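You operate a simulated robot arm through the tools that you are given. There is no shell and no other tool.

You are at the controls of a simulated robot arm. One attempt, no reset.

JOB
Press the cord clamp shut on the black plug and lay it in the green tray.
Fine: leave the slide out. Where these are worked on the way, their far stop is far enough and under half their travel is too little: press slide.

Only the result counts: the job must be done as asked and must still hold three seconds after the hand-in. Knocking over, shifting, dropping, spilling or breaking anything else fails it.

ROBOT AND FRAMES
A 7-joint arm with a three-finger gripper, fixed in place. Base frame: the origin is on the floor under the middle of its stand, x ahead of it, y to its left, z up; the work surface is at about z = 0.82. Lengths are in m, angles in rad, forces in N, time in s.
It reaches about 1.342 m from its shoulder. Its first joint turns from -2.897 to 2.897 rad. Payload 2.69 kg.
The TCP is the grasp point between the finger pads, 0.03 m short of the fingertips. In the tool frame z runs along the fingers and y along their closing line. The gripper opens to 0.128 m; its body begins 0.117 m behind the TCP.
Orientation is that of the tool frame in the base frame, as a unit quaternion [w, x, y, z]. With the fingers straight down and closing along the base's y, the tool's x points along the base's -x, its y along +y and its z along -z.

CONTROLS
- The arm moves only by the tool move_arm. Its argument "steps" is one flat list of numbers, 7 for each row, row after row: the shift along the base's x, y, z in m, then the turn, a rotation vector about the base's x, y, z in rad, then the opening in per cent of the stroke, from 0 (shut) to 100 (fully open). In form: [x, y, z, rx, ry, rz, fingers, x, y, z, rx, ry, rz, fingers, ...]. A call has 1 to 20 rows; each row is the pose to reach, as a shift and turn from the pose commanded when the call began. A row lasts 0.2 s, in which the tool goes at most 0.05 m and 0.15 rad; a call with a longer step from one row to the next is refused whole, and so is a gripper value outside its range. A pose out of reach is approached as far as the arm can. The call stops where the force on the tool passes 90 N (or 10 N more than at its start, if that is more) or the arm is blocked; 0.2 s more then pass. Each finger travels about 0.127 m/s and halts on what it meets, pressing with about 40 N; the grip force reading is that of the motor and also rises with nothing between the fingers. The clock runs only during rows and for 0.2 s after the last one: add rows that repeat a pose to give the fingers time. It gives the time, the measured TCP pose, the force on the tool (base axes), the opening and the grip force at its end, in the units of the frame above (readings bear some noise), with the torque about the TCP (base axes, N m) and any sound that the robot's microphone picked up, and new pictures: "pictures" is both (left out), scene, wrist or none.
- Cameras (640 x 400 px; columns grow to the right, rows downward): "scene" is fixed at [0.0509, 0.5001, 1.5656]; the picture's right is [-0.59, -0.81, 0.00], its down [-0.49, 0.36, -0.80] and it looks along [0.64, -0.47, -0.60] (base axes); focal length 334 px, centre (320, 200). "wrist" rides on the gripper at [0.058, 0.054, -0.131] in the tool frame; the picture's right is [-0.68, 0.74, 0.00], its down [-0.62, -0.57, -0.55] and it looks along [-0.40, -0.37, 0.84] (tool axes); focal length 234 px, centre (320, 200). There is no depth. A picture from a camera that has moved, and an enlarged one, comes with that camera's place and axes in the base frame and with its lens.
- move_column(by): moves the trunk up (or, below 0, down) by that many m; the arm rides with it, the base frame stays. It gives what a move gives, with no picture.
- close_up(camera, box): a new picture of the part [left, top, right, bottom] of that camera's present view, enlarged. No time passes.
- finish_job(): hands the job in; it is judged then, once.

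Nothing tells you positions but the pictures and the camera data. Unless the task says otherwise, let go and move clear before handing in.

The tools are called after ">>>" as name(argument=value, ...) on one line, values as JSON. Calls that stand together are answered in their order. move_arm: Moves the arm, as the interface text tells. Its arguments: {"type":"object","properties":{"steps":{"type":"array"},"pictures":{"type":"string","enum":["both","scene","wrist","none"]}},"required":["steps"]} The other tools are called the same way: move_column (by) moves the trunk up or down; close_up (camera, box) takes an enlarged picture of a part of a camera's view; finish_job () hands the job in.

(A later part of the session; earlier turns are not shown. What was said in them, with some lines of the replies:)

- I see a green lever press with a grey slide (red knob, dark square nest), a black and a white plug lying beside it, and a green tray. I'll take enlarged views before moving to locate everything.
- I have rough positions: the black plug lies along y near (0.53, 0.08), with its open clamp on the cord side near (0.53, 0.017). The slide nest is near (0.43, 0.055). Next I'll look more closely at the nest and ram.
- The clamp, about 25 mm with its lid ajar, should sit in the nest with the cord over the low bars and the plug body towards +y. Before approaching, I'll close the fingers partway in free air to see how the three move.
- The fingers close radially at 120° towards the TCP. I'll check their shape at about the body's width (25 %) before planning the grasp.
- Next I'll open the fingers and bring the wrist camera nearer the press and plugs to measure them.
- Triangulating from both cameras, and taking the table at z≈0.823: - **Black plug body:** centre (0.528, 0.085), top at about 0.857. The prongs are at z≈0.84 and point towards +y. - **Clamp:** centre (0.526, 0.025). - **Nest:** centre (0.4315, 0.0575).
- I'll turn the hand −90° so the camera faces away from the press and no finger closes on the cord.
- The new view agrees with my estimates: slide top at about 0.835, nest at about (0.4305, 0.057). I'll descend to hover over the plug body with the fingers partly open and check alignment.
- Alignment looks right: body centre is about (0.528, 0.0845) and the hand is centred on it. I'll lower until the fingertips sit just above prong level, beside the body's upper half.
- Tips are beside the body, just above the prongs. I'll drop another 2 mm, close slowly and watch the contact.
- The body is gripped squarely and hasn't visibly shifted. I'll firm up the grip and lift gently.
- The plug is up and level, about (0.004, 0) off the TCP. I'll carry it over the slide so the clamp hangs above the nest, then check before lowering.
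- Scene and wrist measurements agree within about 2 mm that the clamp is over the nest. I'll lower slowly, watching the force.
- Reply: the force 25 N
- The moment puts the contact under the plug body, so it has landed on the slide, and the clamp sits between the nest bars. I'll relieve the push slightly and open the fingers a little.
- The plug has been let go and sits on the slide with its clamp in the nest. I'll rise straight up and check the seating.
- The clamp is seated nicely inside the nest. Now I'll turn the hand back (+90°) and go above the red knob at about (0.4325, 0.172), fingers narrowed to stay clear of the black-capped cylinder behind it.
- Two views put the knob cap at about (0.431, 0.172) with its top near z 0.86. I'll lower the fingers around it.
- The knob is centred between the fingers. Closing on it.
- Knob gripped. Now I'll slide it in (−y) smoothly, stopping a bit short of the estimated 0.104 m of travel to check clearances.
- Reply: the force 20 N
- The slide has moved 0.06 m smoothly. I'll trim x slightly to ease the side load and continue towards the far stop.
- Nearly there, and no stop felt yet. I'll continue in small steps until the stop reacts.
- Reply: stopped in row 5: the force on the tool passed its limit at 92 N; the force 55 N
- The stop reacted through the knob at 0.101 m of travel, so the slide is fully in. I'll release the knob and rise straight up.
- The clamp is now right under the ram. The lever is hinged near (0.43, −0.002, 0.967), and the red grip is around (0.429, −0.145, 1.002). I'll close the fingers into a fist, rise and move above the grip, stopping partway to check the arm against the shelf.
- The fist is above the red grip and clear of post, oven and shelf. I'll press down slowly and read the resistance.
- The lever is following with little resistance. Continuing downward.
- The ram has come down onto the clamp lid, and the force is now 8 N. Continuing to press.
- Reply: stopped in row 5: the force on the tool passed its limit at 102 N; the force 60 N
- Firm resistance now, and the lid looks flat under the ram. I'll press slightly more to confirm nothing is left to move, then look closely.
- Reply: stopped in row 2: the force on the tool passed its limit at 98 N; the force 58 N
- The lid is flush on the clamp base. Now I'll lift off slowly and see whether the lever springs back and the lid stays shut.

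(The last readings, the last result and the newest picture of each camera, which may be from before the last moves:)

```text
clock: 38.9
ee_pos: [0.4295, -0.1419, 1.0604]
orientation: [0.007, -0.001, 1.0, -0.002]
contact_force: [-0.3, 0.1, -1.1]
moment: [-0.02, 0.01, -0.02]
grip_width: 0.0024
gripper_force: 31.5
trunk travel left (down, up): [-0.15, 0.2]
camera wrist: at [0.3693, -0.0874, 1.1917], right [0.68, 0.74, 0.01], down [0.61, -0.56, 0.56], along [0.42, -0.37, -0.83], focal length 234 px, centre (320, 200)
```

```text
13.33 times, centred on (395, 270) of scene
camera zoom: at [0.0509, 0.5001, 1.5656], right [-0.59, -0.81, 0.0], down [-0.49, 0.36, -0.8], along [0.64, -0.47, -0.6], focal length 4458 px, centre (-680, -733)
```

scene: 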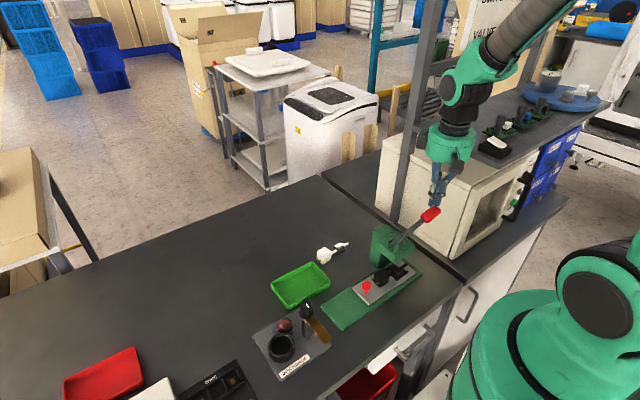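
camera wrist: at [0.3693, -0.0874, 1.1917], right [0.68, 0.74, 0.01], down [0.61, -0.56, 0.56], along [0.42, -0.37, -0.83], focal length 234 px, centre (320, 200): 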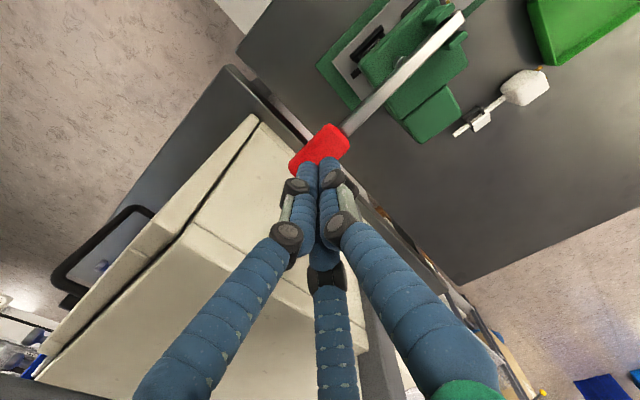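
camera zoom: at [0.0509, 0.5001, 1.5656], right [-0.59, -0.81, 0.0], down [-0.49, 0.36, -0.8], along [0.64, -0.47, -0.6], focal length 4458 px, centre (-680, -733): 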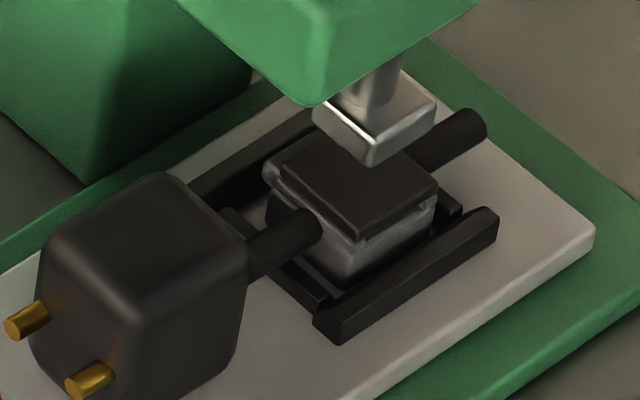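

The lever sprang back up and the clamp lid is staying shut flat. Next I'll go back above the knob, level the tool, and pull the slide out.

>>> move_arm(steps=[0, 0, 0.03, 0.004, 0.014, -0.002, 0, 0, 0.03, 0.05, 0.004, 0.014, -0.002, 0, 0, 0.075, 0.05, 0.004, 0.014, -0.002, 0, 0, 0.12, 0.05, 0.004, 0.014, -0.002, 0, 0, 0.165, 0.05, 0.004, 0.014, -0.002, 10, 0, 0.205, 0.05, 0.004, 0.014, -0.002, 20, 0, 0.2145, 0.01, 0.004, 0.014, -0.002, 32, 0, 0.2145, -0.03, 0.004, 0.014, -0.002, 32, 0, 0.2145, -0.07, 0.004, 0.014, -0.002, 32, 0, 0.2145, -0.1, 0.004, 0.014, -0.002, 32, 0, 0.2145, -0.1, 0.004, 0.014, -0.002, 32], pictures="both")

>>> close_up(camera="wrist", box=[220, 80, 420, 240])

>>> close_up(camera="scene", box=[330, 190, 440, 310])

```text
clock: 41.3
ee_pos: [0.429, 0.0705, 0.9612]
orientation: [0.001, 0.0, 1.0, 0.0]
contact_force: [-0.2, 0.1, -0.7]
moment: [0.01, 0.01, -0.02]
grip_width: 0.0411
gripper_force: 0.0
trunk travel left (down, up): [-0.15, 0.2]
camera wrist: at [0.3705, 0.1252, 1.0918], right [0.68, 0.74, 0.0], down [0.61, -0.57, 0.55], along [0.4, -0.37, -0.84], focal length 234 px, centre (320, 200)
```

scene: 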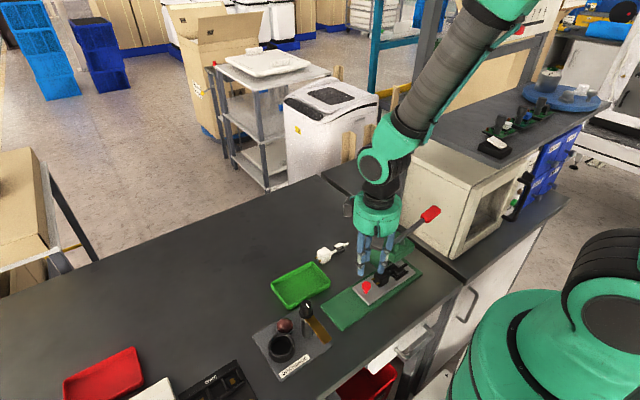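
wrist: 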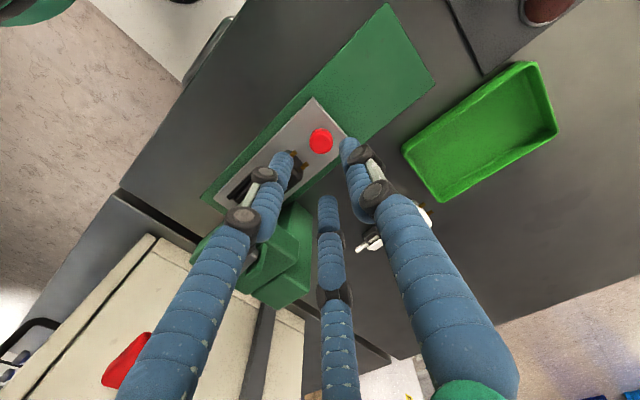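

```text
2.50 times, centred on (320, 160) of wrist
camera zoom: at [0.3705, 0.1252, 1.0918], right [0.68, 0.74, 0.0], down [0.61, -0.57, 0.55], along [0.4, -0.37, -0.84], focal length 585 px, centre (320, 300)
```

zoom: 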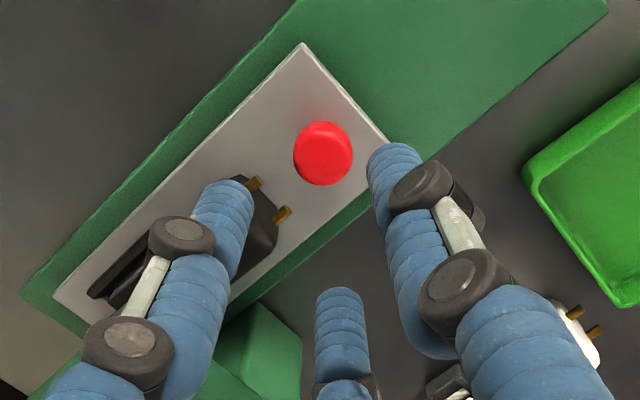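

```text
3.33 times, centred on (385, 250) of scene
camera zoom: at [0.0509, 0.5001, 1.5656], right [-0.59, -0.81, 0.0], down [-0.49, 0.36, -0.8], along [0.64, -0.47, -0.6], focal length 1114 px, centre (103, 33)
```

zoom: 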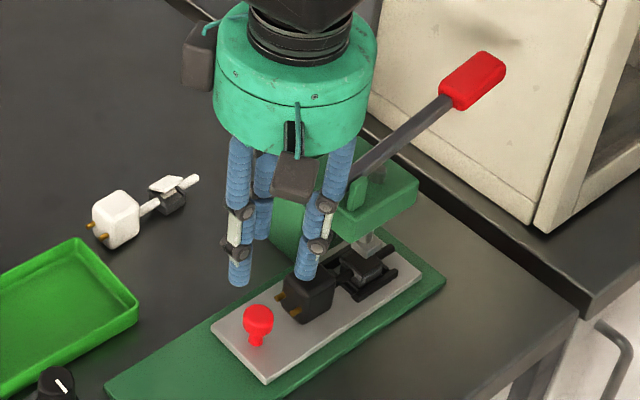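

>>> move_arm(steps=[0.0005, 0.001, -0.03, 0, 0, 0, 31, 0.0005, 0.001, -0.06, 0, 0, 0, 31, 0.0005, 0.001, -0.082, 0, 0, 0, 31, 0.0005, 0.001, -0.082, 0, 0, 0, 26, 0.0005, 0.001, -0.082, 0, 0, 0, 20, 0.0005, 0.001, -0.082, 0, 0, 0, 14, 0.0005, 0.001, -0.082, 0, 0, 0, 8, 0.0005, 0.001, -0.082, 0, 0, 0, 5, 0.0005, 0.001, -0.082, 0, 0, 0, 5], pictures="wrist")

>>> close_up(camera="scene", box=[330, 190, 440, 310])

```text
clock: 43.3
ee_pos: [0.4306, 0.0727, 0.8796]
orientation: [0.0, -0.001, 1.0, 0.0]
contact_force: [12.9, -0.9, -3.8]
moment: [0.07, -0.63, 0.2]
grip_width: 0.0226
gripper_force: 45.0
trunk travel left (down, up): [-0.15, 0.2]
camera wrist: at [0.3716, 0.1272, 1.0112], right [0.68, 0.74, 0.0], down [0.61, -0.57, 0.55], along [0.41, -0.37, -0.84], focal length 234 px, centre (320, 200)
```

wrist: 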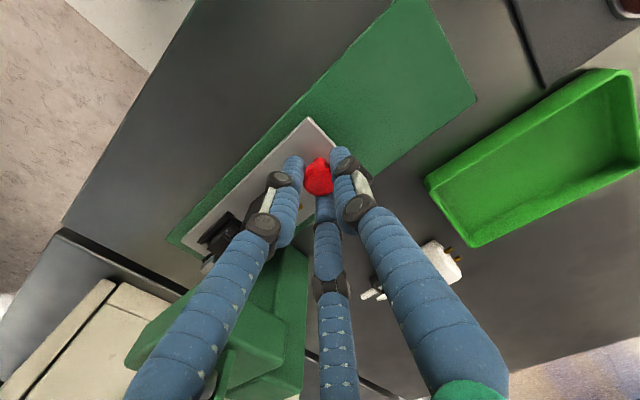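

```text
3.33 times, centred on (385, 250) of scene
camera zoom: at [0.0509, 0.5001, 1.5656], right [-0.59, -0.81, 0.0], down [-0.49, 0.36, -0.8], along [0.64, -0.47, -0.6], focal length 1114 px, centre (103, 33)
```

zoom: 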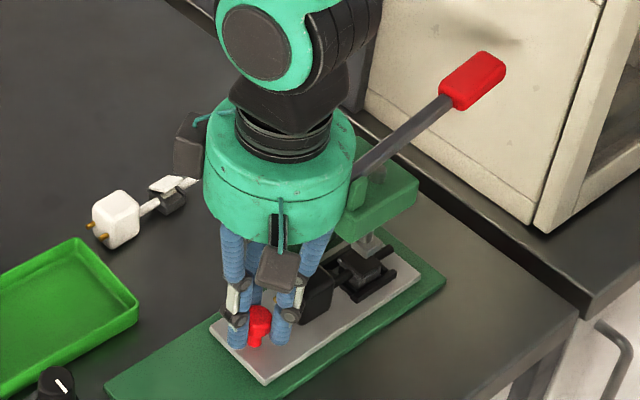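

Knob gripped again. Pulling the slide out (+y) smoothly.

>>> move_arm(steps=[0.001, 0.003, 0, 0, 0, 0, 5, 0.001, 0.009, 0, 0, 0, 0, 5, 0.001, 0.018, 0, 0, 0, 0, 5, 0.001, 0.028, 0, 0, 0, 0, 5, 0.001, 0.038, 0, 0, 0, 0, 5, 0.001, 0.048, 0, 0, 0, 0, 5, 0.001, 0.058, 0, 0, 0, 0, 5, 0.001, 0.068, 0, 0, 0, 0, 5, 0.001, 0.078, 0, 0, 0, 0, 5, 0.001, 0.086, 0, 0, 0, 0, 5, 0.001, 0.092, 0, 0, 0, 0, 5, 0.001, 0.095, 0, 0, 0, 0, 5, 0.001, 0.095, 0, 0, 0, 0, 5], pictures="both")

>>> close_up(camera="scene", box=[310, 220, 420, 320])

```text
clock: 46.1
ee_pos: [0.429, 0.1675, 0.8792]
orientation: [0.001, 0.001, 1.0, 0.001]
contact_force: [-12.1, 1.4, 18.6]
moment: [0.1, 0.18, 0.19]
grip_width: 0.0228
gripper_force: 45.6
trunk travel left (down, up): [-0.15, 0.2]
camera wrist: at [0.3717, 0.2217, 1.0108], right [0.68, 0.74, 0.0], down [0.61, -0.57, 0.55], along [0.4, -0.37, -0.84], focal length 234 px, centre (320, 200)
```

scene: 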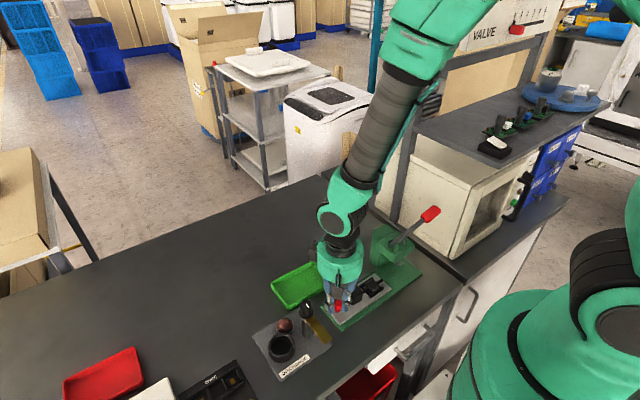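
wrist: 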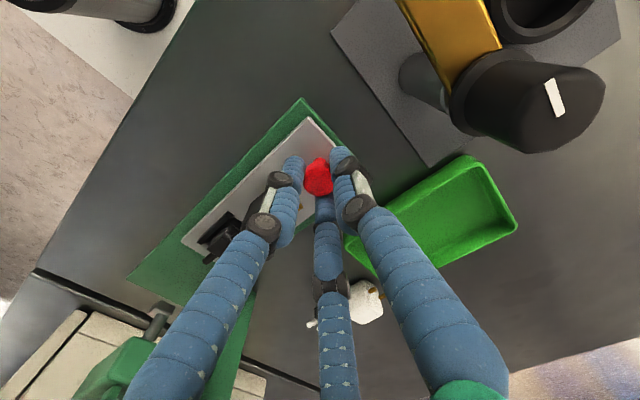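

```text
4.00 times, centred on (365, 270) of scene
camera zoom: at [0.0509, 0.5001, 1.5656], right [-0.59, -0.81, 0.0], down [-0.49, 0.36, -0.8], along [0.64, -0.47, -0.6], focal length 1337 px, centre (140, -80)
```

zoom: 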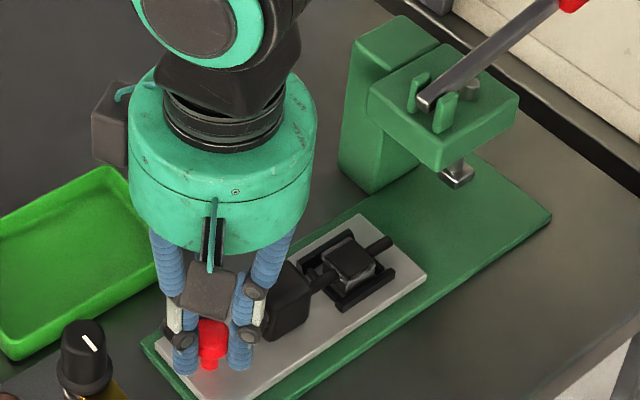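

The slide is almost fully out. I'll take the last few millimetres gently, then release and rise.

>>> move_arm(steps=[0, 0.002, 0, 0, 0, 0, 5, 0, 0.004, 0, 0, 0, 0, 5, 0, 0.0045, 0, 0, 0, 0, 5, 0, 0.0045, 0, 0, 0, 0, 5], pictures="none")

```text
clock: 47.1
ee_pos: [0.4301, 0.1712, 0.8776]
orientation: [0.001, 0.0, 1.0, 0.0]
contact_force: [-6.4, -8.7, 20.3]
moment: [-0.35, 0.14, 0.04]
grip_width: 0.0225
gripper_force: 44.9
trunk travel left (down, up): [-0.15, 0.2]
```

The out stop is reached. Releasing and rising.

>>> move_arm(steps=[0, 0, 0, 0, 0, 0, 14, 0, 0, 0, 0, 0, 0, 24, 0, 0, 0, 0, 0, 0, 30, 0, 0, 0, 0, 0, 0, 30, 0, 0, 0.03, 0, 0, 0, 30, 0, 0, 0.06, 0, 0, 0, 30, 0, 0, 0.1, 0, 0, 0, 35, 0, 0, 0.14, 0, 0, 0, 40, 0, 0, 0.14, 0, 0, 0, 40], pictures="both")

>>> close_up(camera="scene", box=[325, 240, 415, 310])

>>> close_up(camera="wrist", box=[180, 80, 360, 220])

```text
clock: 49.1
ee_pos: [0.4287, 0.1705, 1.0176]
orientation: [0.001, 0.0, 1.0, 0.0]
contact_force: [-0.2, -0.2, 0.2]
moment: [0.02, -0.04, 0.0]
grip_width: 0.0511
gripper_force: 0.0
trunk travel left (down, up): [-0.15, 0.2]
camera wrist: at [0.3718, 0.2249, 1.1499], right [0.68, 0.74, 0.0], down [0.62, -0.57, 0.55], along [0.4, -0.37, -0.84], focal length 234 px, centre (320, 200)
```

scene: 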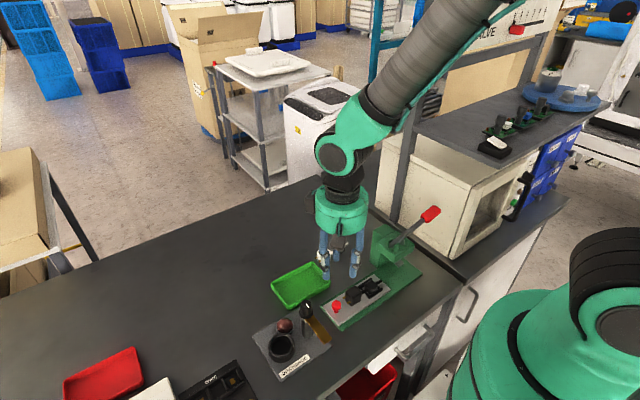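
wrist: 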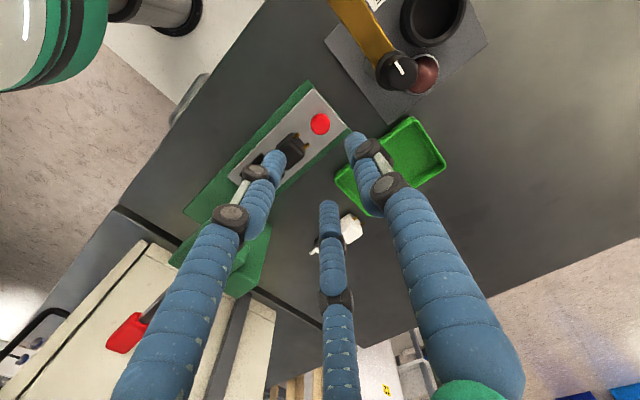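

```text
5.71 times, centred on (370, 275) of scene
camera zoom: at [0.0509, 0.5001, 1.5656], right [-0.59, -0.81, 0.0], down [-0.49, 0.36, -0.8], along [0.64, -0.47, -0.6], focal length 1911 px, centre (34, -229)
```

zoom: 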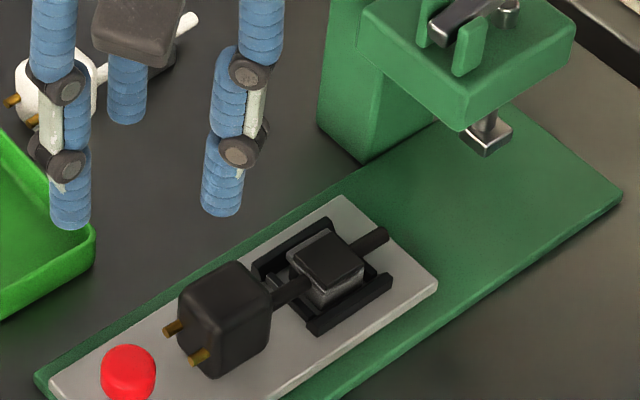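

```text
2.86 times, centred on (270, 150) of wrist
camera zoom: at [0.3718, 0.2249, 1.1499], right [0.68, 0.74, 0.0], down [0.62, -0.57, 0.55], along [0.4, -0.37, -0.84], focal length 669 px, centre (463, 343)
```

zoom: 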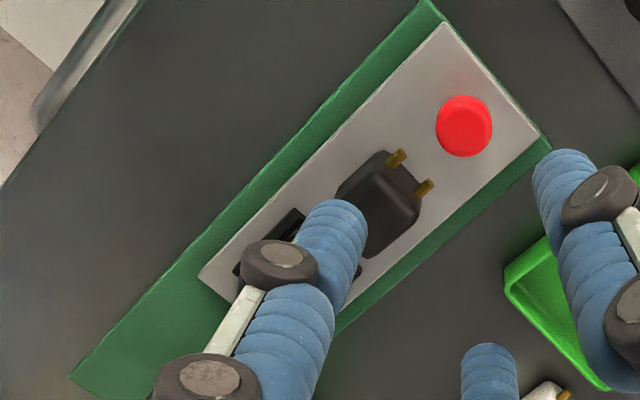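

Lid shut, slide out. Now I'll turn −90° again and move above the plug body at about (0.4305, 0.1175) to re-grip it as before.

>>> move_arm(steps=[0, 0, 0, 0, 0, -0.143, 42, 0, -0.005, 0, 0, 0, -0.286, 42, 0, -0.01, 0, 0, 0, -0.429, 42, 0, -0.015, 0, 0, 0, -0.572, 42, 0, -0.02, 0, 0, 0, -0.715, 42, -0.0005, -0.025, 0, 0, 0, -0.858, 42, -0.001, -0.03, 0, 0, 0, -1.001, 42, -0.0015, -0.035, 0, 0, 0, -1.144, 42, -0.002, -0.04, 0, 0, 0, -1.287, 42, -0.0025, -0.047, -0.01, 0, 0, -1.43, 42, -0.0025, -0.053, -0.04, 0, 0, -1.5708, 42, -0.0025, -0.053, -0.07, 0, 0, -1.5708, 42, -0.0025, -0.053, -0.08, 0, 0, -1.5708, 42, -0.0025, -0.053, -0.08, 0, 0, -1.5708, 42], pictures="both")

>>> close_up(camera="wrist", box=[220, 80, 420, 240])

>>> close_up(camera="scene", box=[310, 220, 420, 320])

```text
clock: 52.1
ee_pos: [0.4281, 0.1189, 0.9392]
orientation: [0.001, 0.708, 0.706, 0.0]
contact_force: [0.7, -0.3, -0.3]
moment: [-0.01, -0.01, 0.0]
grip_width: 0.0538
gripper_force: 0.1
trunk travel left (down, up): [-0.15, 0.2]
camera wrist: at [0.4818, 0.1778, 1.0694], right [0.74, -0.68, 0.0], down [-0.57, -0.61, 0.55], along [-0.37, -0.4, -0.84], focal length 234 px, centre (320, 200)
```

scene: 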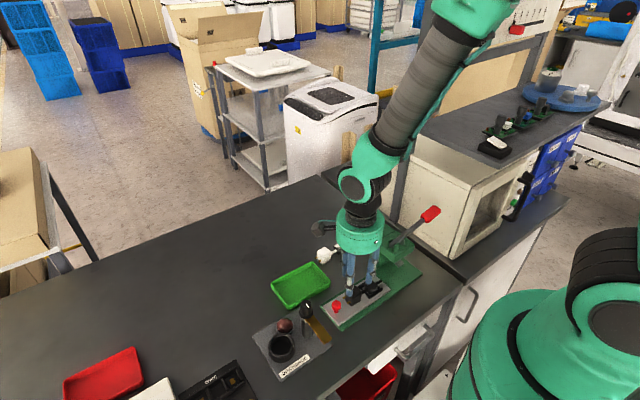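
wrist: 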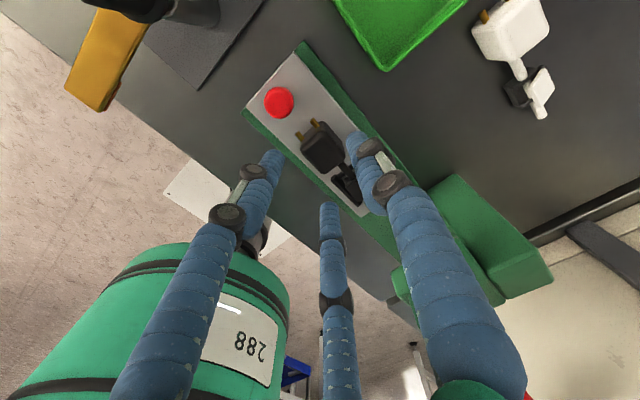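

```text
2.50 times, centred on (320, 160) of wrist
camera zoom: at [0.4818, 0.1778, 1.0694], right [0.74, -0.68, 0.0], down [-0.57, -0.61, 0.55], along [-0.37, -0.4, -0.84], focal length 585 px, centre (320, 300)
```

zoom: 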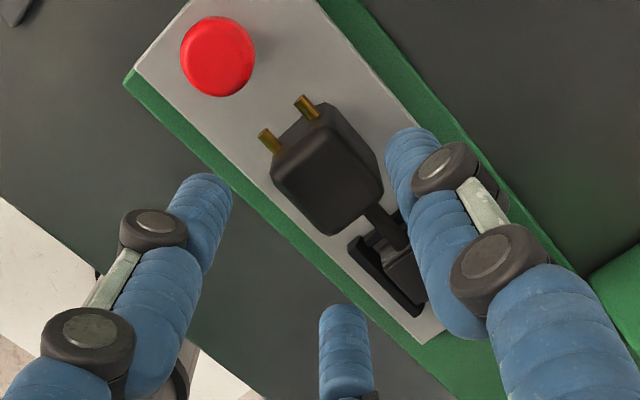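

```text
4.00 times, centred on (365, 270) of scene
camera zoom: at [0.0509, 0.5001, 1.5656], right [-0.59, -0.81, 0.0], down [-0.49, 0.36, -0.8], along [0.64, -0.47, -0.6], focal length 1337 px, centre (140, -80)
```

zoom: 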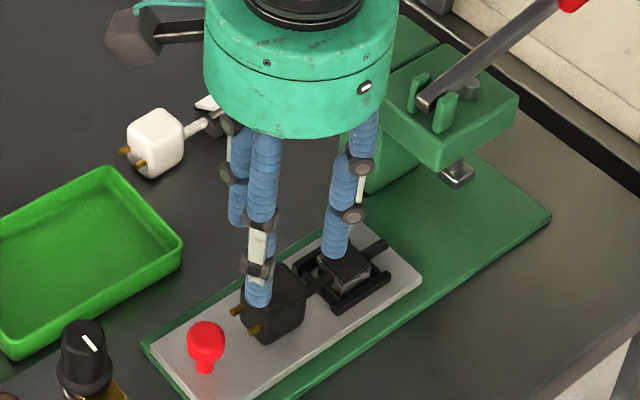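

The plug sits where I left it, with its body at about (0.4307, 0.1175). I'll lower to the same relative grasp height and close.

>>> move_arm(steps=[-0.001, -0.001, -0.02, 0, 0, 0, 42, -0.001, -0.001, -0.036, 0, 0, 0, 41, -0.001, -0.001, -0.046, 0, 0, 0, 41, -0.001, -0.001, -0.046, 0, 0, 0, 38, -0.001, -0.001, -0.046, 0, 0, 0, 35, -0.001, -0.001, -0.046, 0, 0, 0, 32, -0.001, -0.001, -0.046, 0, 0, 0, 28, -0.001, -0.001, -0.046, 0, 0, 0, 24, -0.001, -0.001, -0.046, 0, 0, 0, 24], pictures="wrist")

>>> close_up(camera="wrist", box=[240, 100, 400, 230])

>>> close_up(camera="scene", box=[325, 240, 405, 310])

```text
clock: 54.1
ee_pos: [0.4275, 0.1169, 0.8933]
orientation: [0.0, 0.707, 0.707, 0.0]
contact_force: [-0.5, 0.3, -1.6]
moment: [0.02, 0.01, -0.02]
grip_width: 0.0421
gripper_force: 8.4
trunk travel left (down, up): [-0.15, 0.2]
camera wrist: at [0.4813, 0.1761, 1.0244], right [0.74, -0.68, 0.0], down [-0.57, -0.61, 0.55], along [-0.37, -0.4, -0.84], focal length 234 px, centre (320, 200)
```

wrist: 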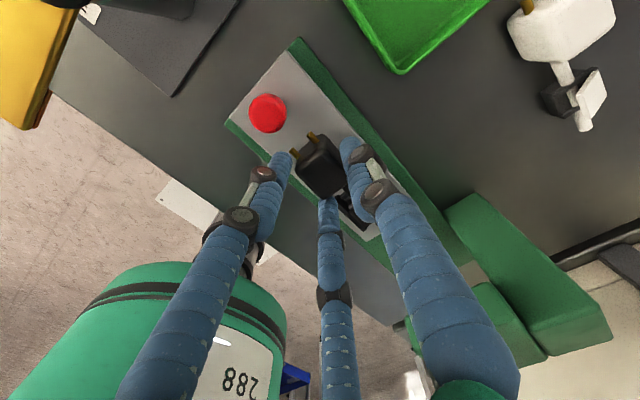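

```text
3.08 times, centred on (320, 165) of wrist
camera zoom: at [0.4813, 0.1761, 1.0244], right [0.74, -0.68, 0.0], down [-0.57, -0.61, 0.55], along [-0.37, -0.4, -0.84], focal length 720 px, centre (320, 308)
```

zoom: 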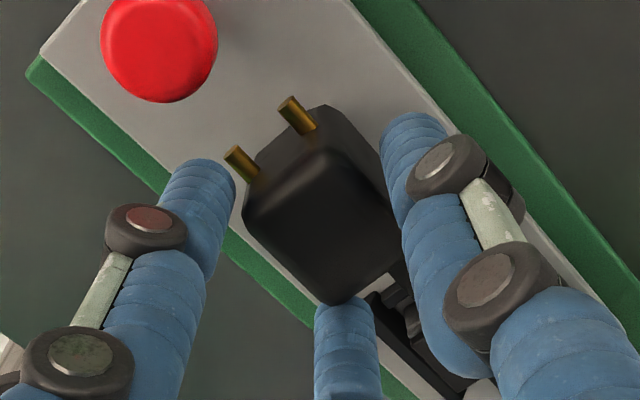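

```text
5.71 times, centred on (365, 275) of scene
camera zoom: at [0.0509, 0.5001, 1.5656], right [-0.59, -0.81, 0.0], down [-0.49, 0.36, -0.8], along [0.64, -0.47, -0.6], focal length 1911 px, centre (63, -229)
```

zoom: 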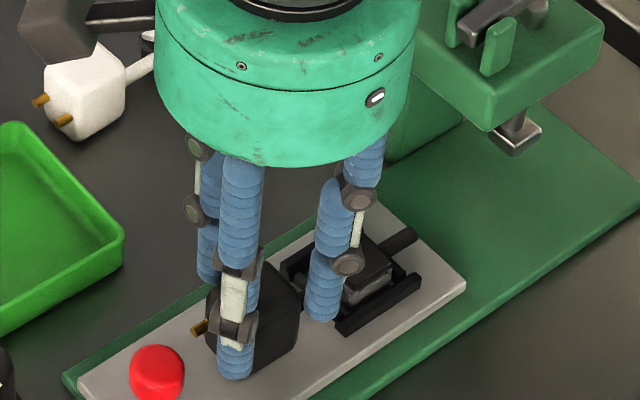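

Same secure-looking contact as before (0.042 m). I'll firm the grip and lift straight out of the nest.

>>> move_arm(steps=[0, 0, 0, 0, 0, 0, 15, 0, 0, 0, 0, 0, 0, 5, 0, 0, 0, 0, 0, 0, 5, 0, 0, 0.008, 0, 0, 0, 5, 0, 0, 0.02, 0, 0, 0, 5, 0, 0, 0.035, 0, 0, 0, 5, 0, 0, 0.05, 0, 0, 0, 5, 0, 0, 0.05, 0, 0, 0, 5], pictures="both")

>>> close_up(camera="scene", box=[325, 220, 405, 300])

>>> close_up(camera="wrist", box=[240, 100, 400, 230])

```text
clock: 55.9
ee_pos: [0.4266, 0.1173, 0.9413]
orientation: [0.0, 0.707, 0.707, 0.0]
contact_force: [0.2, -0.6, -0.8]
moment: [0.03, -0.02, 0.0]
grip_width: 0.0414
gripper_force: 26.7
trunk travel left (down, up): [-0.15, 0.2]
camera wrist: at [0.4807, 0.1762, 1.0736], right [0.74, -0.68, 0.0], down [-0.57, -0.61, 0.55], along [-0.37, -0.4, -0.84], focal length 234 px, centre (320, 200)
```

scene: 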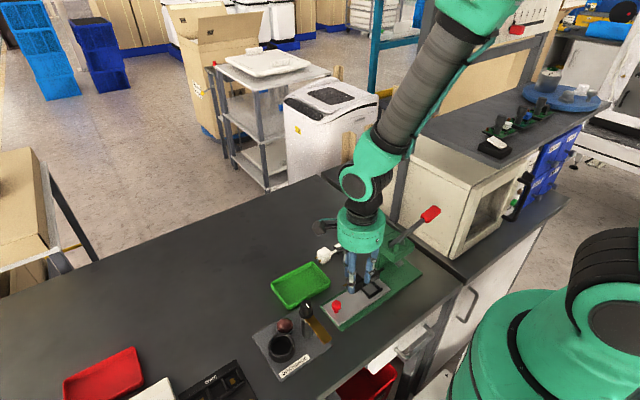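
wrist: 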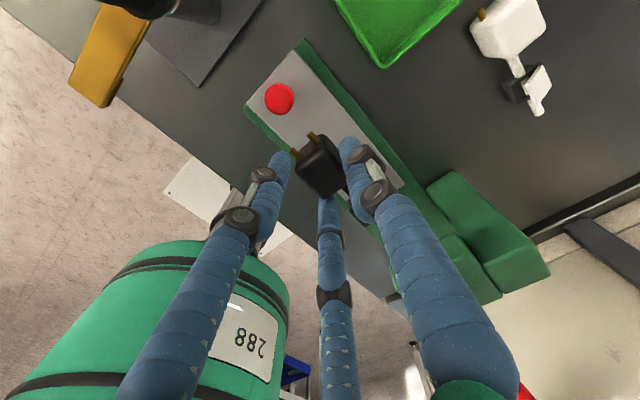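

```text
5.00 times, centred on (365, 260) of scene
camera zoom: at [0.0509, 0.5001, 1.5656], right [-0.59, -0.81, 0.0], down [-0.49, 0.36, -0.8], along [0.64, -0.47, -0.6], focal length 1672 px, centre (95, -100)
```

zoom: 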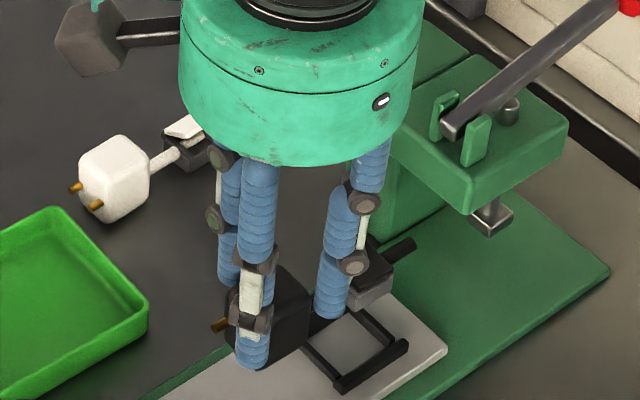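

```text
3.08 times, centred on (320, 165) of wrist
camera zoom: at [0.4807, 0.1762, 1.0736], right [0.74, -0.68, 0.0], down [-0.57, -0.61, 0.55], along [-0.37, -0.4, -0.84], focal length 720 px, centre (320, 308)
```

zoom: 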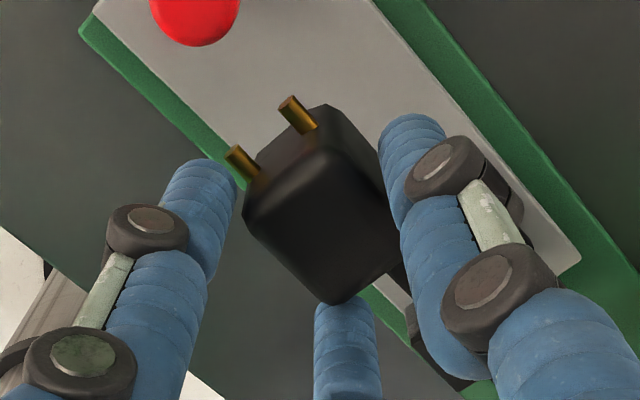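

The plug is up with its clamp shut. I'll carry it over the tray, turning it about 0.5 rad so its 0.12 m length fits diagonally inside.

>>> move_arm(steps=[0.015, 0.003, 0.01, 0, 0, 0, 5, 0.035, 0.01, 0.018, 0, 0, 0.08, 5, 0.055, 0.022, 0.02, 0, 0, 0.18, 5, 0.075, 0.038, 0.02, 0, 0, 0.28, 5, 0.092, 0.056, 0.02, 0, 0, 0.38, 5, 0.104, 0.076, 0.02, 0, 0, 0.46, 5, 0.111, 0.094, 0.015, 0, 0, 0.5, 5, 0.1125, 0.104, 0.0, 0, 0, 0.5, 5, 0.1125, 0.104, -0.015, 0, 0, 0.5, 5, 0.1125, 0.104, -0.015, 0, 0, 0.5, 5], pictures="both")

>>> close_up(camera="scene", box=[260, 220, 380, 320])

>>> close_up(camera="wrist", box=[220, 60, 420, 220])

```text
clock: 58.1
ee_pos: [0.5405, 0.2217, 0.9261]
orientation: [0.001, 0.511, 0.86, 0.001]
contact_force: [0.2, 0.8, -1.0]
moment: [0.0, 0.04, 0.0]
grip_width: 0.0413
gripper_force: 26.3
trunk travel left (down, up): [-0.15, 0.2]
camera wrist: at [0.561, 0.2993, 1.0585], right [0.97, -0.24, 0.0], down [-0.2, -0.81, 0.55], along [-0.13, -0.53, -0.84], focal length 234 px, centre (320, 200)
```

scene: 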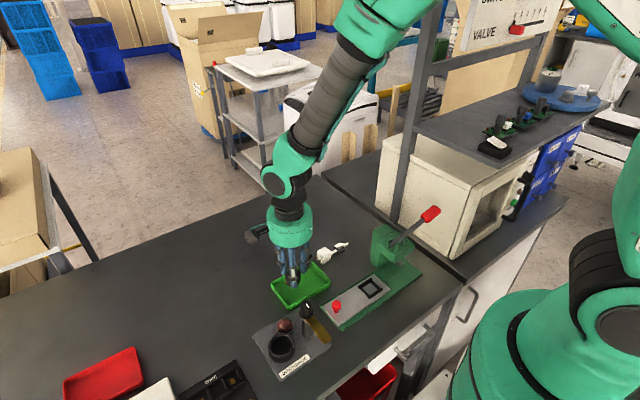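
wrist: 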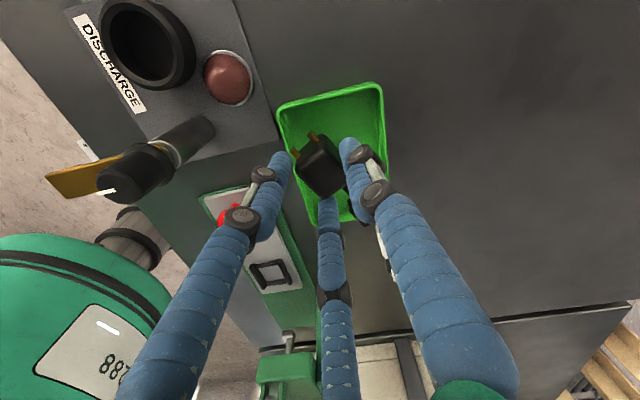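

```text
4.00 times, centred on (320, 270) of scene
camera zoom: at [0.0509, 0.5001, 1.5656], right [-0.59, -0.81, 0.0], down [-0.49, 0.36, -0.8], along [0.64, -0.47, -0.6], focal length 1337 px, centre (320, -80)
```

zoom: 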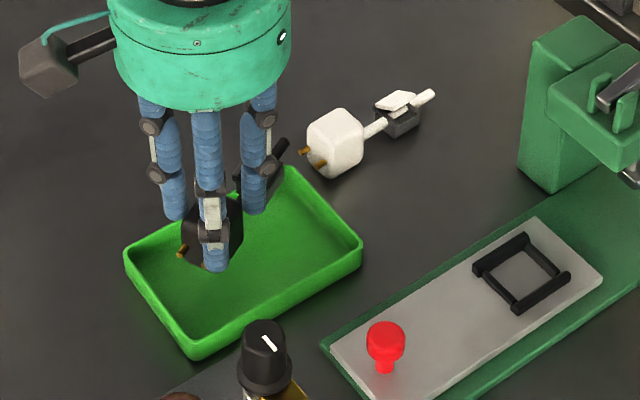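

```text
2.50 times, centred on (320, 140) of wrist
camera zoom: at [0.561, 0.2993, 1.0585], right [0.97, -0.24, 0.0], down [-0.2, -0.81, 0.55], along [-0.13, -0.53, -0.84], focal length 585 px, centre (320, 350)
```

zoom: 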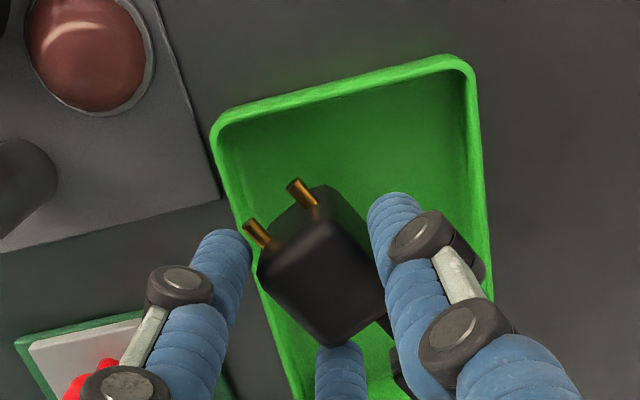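

The plug is over the tray, diagonal, with a few millimetres of margin on each side. I'll nudge +y 2 mm and lower.

>>> move_arm(steps=[0.0005, 0.002, -0.01, 0, 0, 0, 5, 0.0005, 0.002, -0.022, 0, 0, 0, 5, 0.0005, 0.002, -0.032, 0, 0, 0, 5, 0.0005, 0.002, -0.039, 0, 0, 0, 5, 0.0005, 0.002, -0.042, 0, 0, 0, 5, 0.0005, 0.002, -0.042, 0, 0, 0, 5], pictures="wrist")

>>> close_up(camera="scene", box=[260, 230, 360, 310])

>>> close_up(camera="wrist", box=[220, 60, 420, 220])

```text
clock: 59.5
ee_pos: [0.5414, 0.2244, 0.8842]
orientation: [0.0, 0.511, 0.86, 0.001]
contact_force: [-0.1, -0.1, -1.3]
moment: [0.01, 0.01, -0.01]
grip_width: 0.0413
gripper_force: 25.9
trunk travel left (down, up): [-0.15, 0.2]
camera wrist: at [0.5595, 0.3017, 1.0159], right [0.97, -0.24, 0.0], down [-0.2, -0.81, 0.55], along [-0.13, -0.53, -0.84], focal length 234 px, centre (320, 200)
```

wrist: 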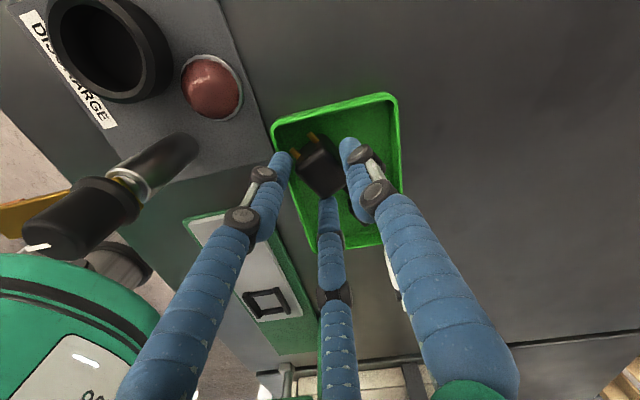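

```text
5.00 times, centred on (310, 270) of scene
camera zoom: at [0.0509, 0.5001, 1.5656], right [-0.59, -0.81, 0.0], down [-0.49, 0.36, -0.8], along [0.64, -0.47, -0.6], focal length 1672 px, centre (370, -150)
```

zoom: 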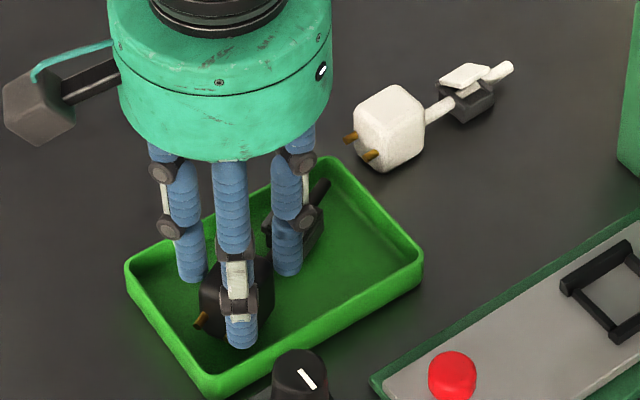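

```text
2.50 times, centred on (320, 140) of wrist
camera zoom: at [0.5595, 0.3017, 1.0159], right [0.97, -0.24, 0.0], down [-0.2, -0.81, 0.55], along [-0.13, -0.53, -0.84], focal length 585 px, centre (320, 350)
```

zoom: 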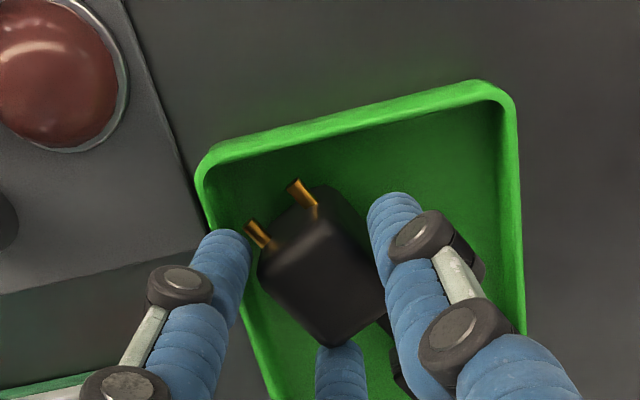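

>>> move_arm(steps=[0.001, 0, -0.001, 0, 0, 0, 5, 0.001, 0, -0.002, 0, 0, 0, 5, 0.001, 0, -0.003, 0, 0, 0, 5, 0.001, 0, -0.003, 0, 0, 0, 5], pictures="none")

>>> close_up(camera="scene", box=[270, 250, 350, 310])

```text
clock: 60.5
ee_pos: [0.5418, 0.225, 0.8816]
orientation: [0.0, 0.51, 0.86, 0.0]
contact_force: [-0.1, -0.3, -0.8]
moment: [0.05, 0.04, -0.04]
grip_width: 0.0415
gripper_force: 26.2
trunk travel left (down, up): [-0.15, 0.2]
```

```text
6.67 times, centred on (310, 280) of scene
camera zoom: at [0.0509, 0.5001, 1.5656], right [-0.59, -0.81, 0.0], down [-0.49, 0.36, -0.8], along [0.64, -0.47, -0.6], focal length 2229 px, centre (387, -333)
```

zoom: 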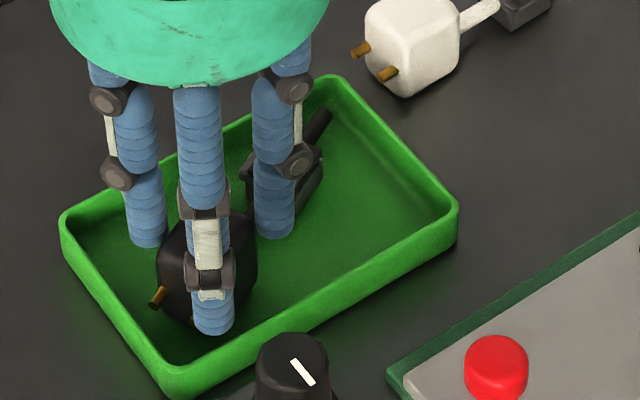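

>>> move_arm(steps=[0, 0, -0.001, 0, 0, 0, 5, 0, 0, -0.002, 0, 0, 0, 5, 0, 0, -0.003, 0, 0, 0, 5, 0, 0, -0.003, 0, 0, 0, 5], pictures="wrist")

>>> close_up(camera="wrist", box=[240, 80, 400, 210])

```text
clock: 61.5
ee_pos: [0.5407, 0.2253, 0.8793]
orientation: [-0.001, 0.511, 0.86, 0.0]
contact_force: [-2.8, -1.9, 9.5]
moment: [-0.14, 0.05, -0.05]
grip_width: 0.0415
gripper_force: 26.0
trunk travel left (down, up): [-0.15, 0.2]
camera wrist: at [0.5606, 0.3022, 1.0113], right [0.97, -0.24, 0.0], down [-0.2, -0.81, 0.55], along [-0.13, -0.53, -0.84], focal length 234 px, centre (320, 200)
```

wrist: 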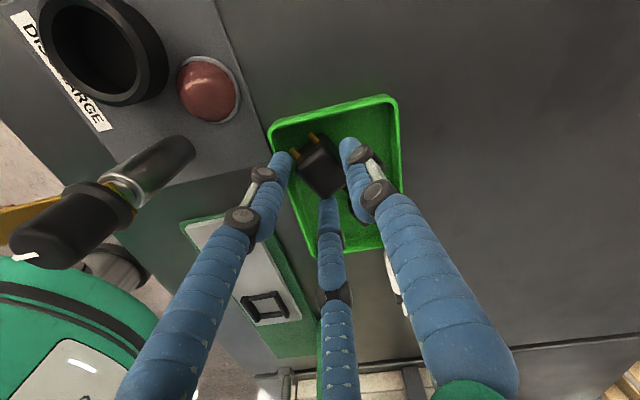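

```text
3.08 times, centred on (320, 145) of wrist
camera zoom: at [0.5606, 0.3022, 1.0113], right [0.97, -0.24, 0.0], down [-0.2, -0.81, 0.55], along [-0.13, -0.53, -0.84], focal length 720 px, centre (320, 369)
```

zoom: 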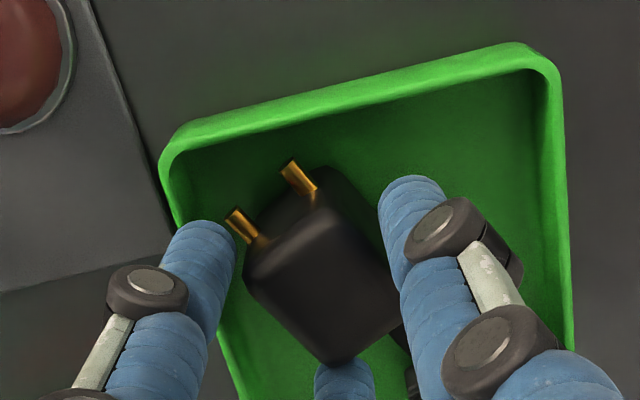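

The contact is under the plug, so it's on the tray floor. I'll release with a small opening only, so no finger pushes the tray, then rise straight up.

>>> move_arm(steps=[0, 0, 0.0008, 0, 0, 0, 20, 0, 0, 0.0008, 0, 0, 0, 30, 0, 0, 0.0008, 0, 0, 0, 34, 0, 0, 0.0008, 0, 0, 0, 37, 0, 0, 0.0008, 0, 0, 0, 37], pictures="wrist")

>>> close_up(camera="wrist", box=[240, 80, 400, 210])

>>> close_up(camera="scene", box=[270, 250, 350, 310])

```text
clock: 62.7
ee_pos: [0.5411, 0.2244, 0.88]
orientation: [0.001, 0.51, 0.86, 0.0]
contact_force: [-0.2, 0.0, -0.9]
moment: [-0.02, 0.0, 0.0]
grip_width: 0.0474
gripper_force: 0.0
trunk travel left (down, up): [-0.15, 0.2]
camera wrist: at [0.5609, 0.3018, 1.0115], right [0.97, -0.24, 0.0], down [-0.2, -0.81, 0.55], along [-0.13, -0.53, -0.84], focal length 234 px, centre (320, 200)
```

wrist: 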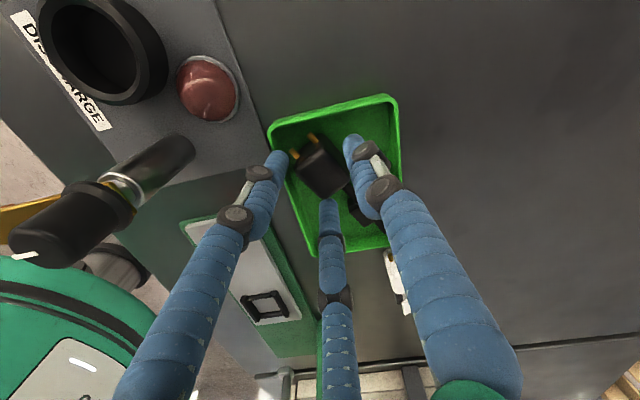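

```text
3.08 times, centred on (320, 145) of wrist
camera zoom: at [0.5609, 0.3018, 1.0115], right [0.97, -0.24, 0.0], down [-0.2, -0.81, 0.55], along [-0.13, -0.53, -0.84], focal length 720 px, centre (320, 369)
```

zoom: 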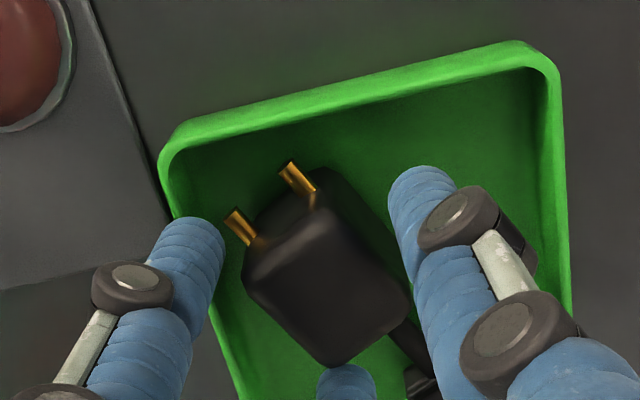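

```text
6.67 times, centred on (310, 280) of scene
camera zoom: at [0.0509, 0.5001, 1.5656], right [-0.59, -0.81, 0.0], down [-0.49, 0.36, -0.8], along [0.64, -0.47, -0.6], focal length 2229 px, centre (387, -333)
```

zoom: 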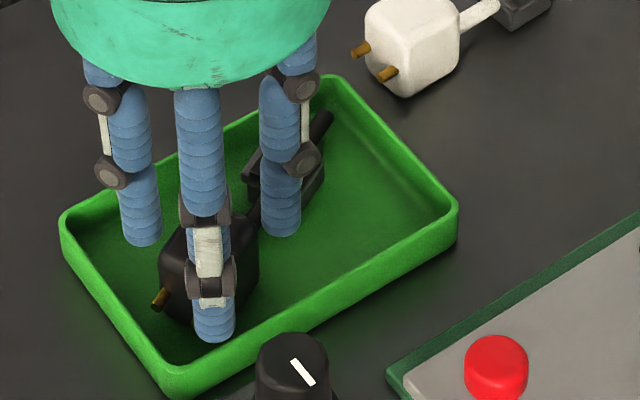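

Released with no contact forces and the tray hasn't moved. Rising straight up now, then moving clear.

>>> move_arm(steps=[0, 0, 0.012, 0, 0, 0, 37, 0, 0, 0.03, 0, 0, 0, 38, 0, 0, 0.06, 0, 0, 0, 40, 0, 0, 0.1, 0, 0, 0, 40, 0, 0, 0.14, 0, 0, 0, 40, 0.02, 0.02, 0.18, 0, 0, 0, 40, 0.05, 0.04, 0.21, 0, 0, 0, 40, 0.08, 0.06, 0.23, 0, 0, 0, 40, 0.11, 0.09, 0.24, 0, 0, 0, 40], pictures="both")

>>> close_up(camera="scene", box=[260, 230, 380, 320])

>>> close_up(camera="scene", box=[240, 190, 480, 340])

```text
clock: 64.7
ee_pos: [0.6508, 0.3155, 1.1213]
orientation: [0.0, 0.511, 0.86, 0.0]
contact_force: [-0.7, 0.1, 0.2]
moment: [0.02, -0.03, -0.03]
grip_width: 0.051
gripper_force: 0.0
trunk travel left (down, up): [-0.15, 0.2]
camera wrist: at [0.6706, 0.3925, 1.2526], right [0.97, -0.24, 0.0], down [-0.2, -0.81, 0.55], along [-0.13, -0.53, -0.84], focal length 234 px, centre (320, 200)
```

scene: 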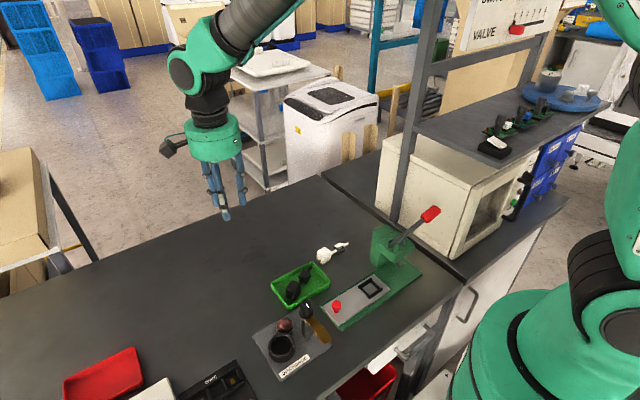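
wrist: 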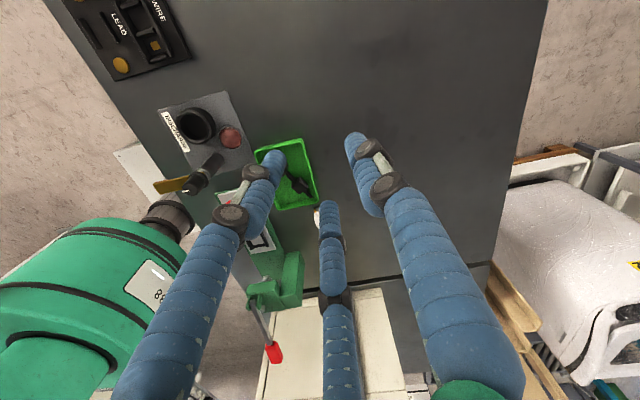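

```text
4.44 times, centred on (320, 275) of scene
camera zoom: at [0.0509, 0.5001, 1.5656], right [-0.59, -0.81, 0.0], down [-0.49, 0.36, -0.8], along [0.64, -0.47, -0.6], focal length 1486 px, centre (320, -133)
```

zoom: 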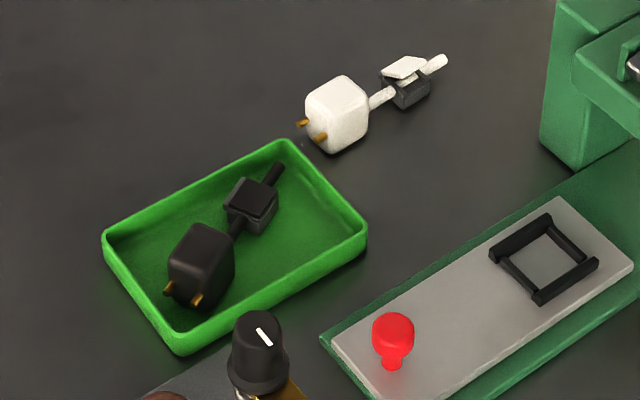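

```text
2.67 times, centred on (360, 265) of scene
camera zoom: at [0.0509, 0.5001, 1.5656], right [-0.59, -0.81, 0.0], down [-0.49, 0.36, -0.8], along [0.64, -0.47, -0.6], focal length 892 px, centre (213, 27)
```

zoom: 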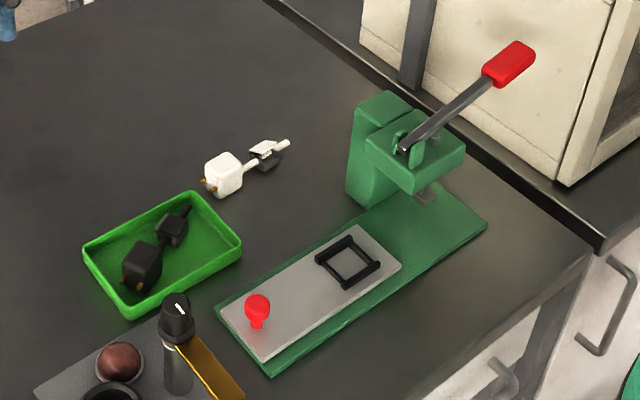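

The black plug lies flat inside the tray, and the tray, white plug, slide and lever all look as they were at the start. I'll check the clamp lid once more before handing in.

>>> close_up(camera="scene", box=[285, 255, 330, 290])

```text
11.43 times, centred on (308, 272) of scene
camera zoom: at [0.0509, 0.5001, 1.5656], right [-0.59, -0.81, 0.0], down [-0.49, 0.36, -0.8], along [0.64, -0.47, -0.6], focal length 3821 px, centre (463, -629)
```

zoom: 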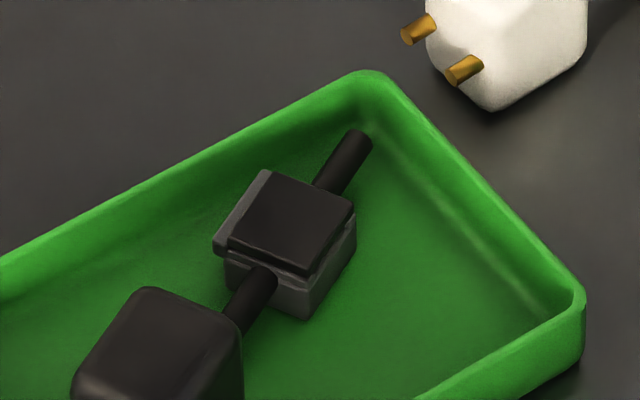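

The clamp lid is shut flat, the plug rests inside the green tray, and the arm is clear. Handing in.

>>> finish_job()

```text
The job is handed in.
```

The black plug's cord clamp is pressed shut, and the plug is lying in the green tray. I've handed the job in, but no pass or fail result has come back yet.

- **Clamp:** I seated the plug in the nest, pushed the slide in to its far stop (about 0.10 m) and pressed the lever down until it resisted at about 100 N. In the last close-up the lid is flat and shut.
- **Tray:** the plug lies diagonally because it is almost as long as the tray. It rests on the floor of the tray, clear of the rim.
- **Everything else:** the slide is back out, as you allowed, and the lever sprang back up by itself. The tray, white plug and press look unmoved in the final pictures. I let go and moved the arm clear before handing in.
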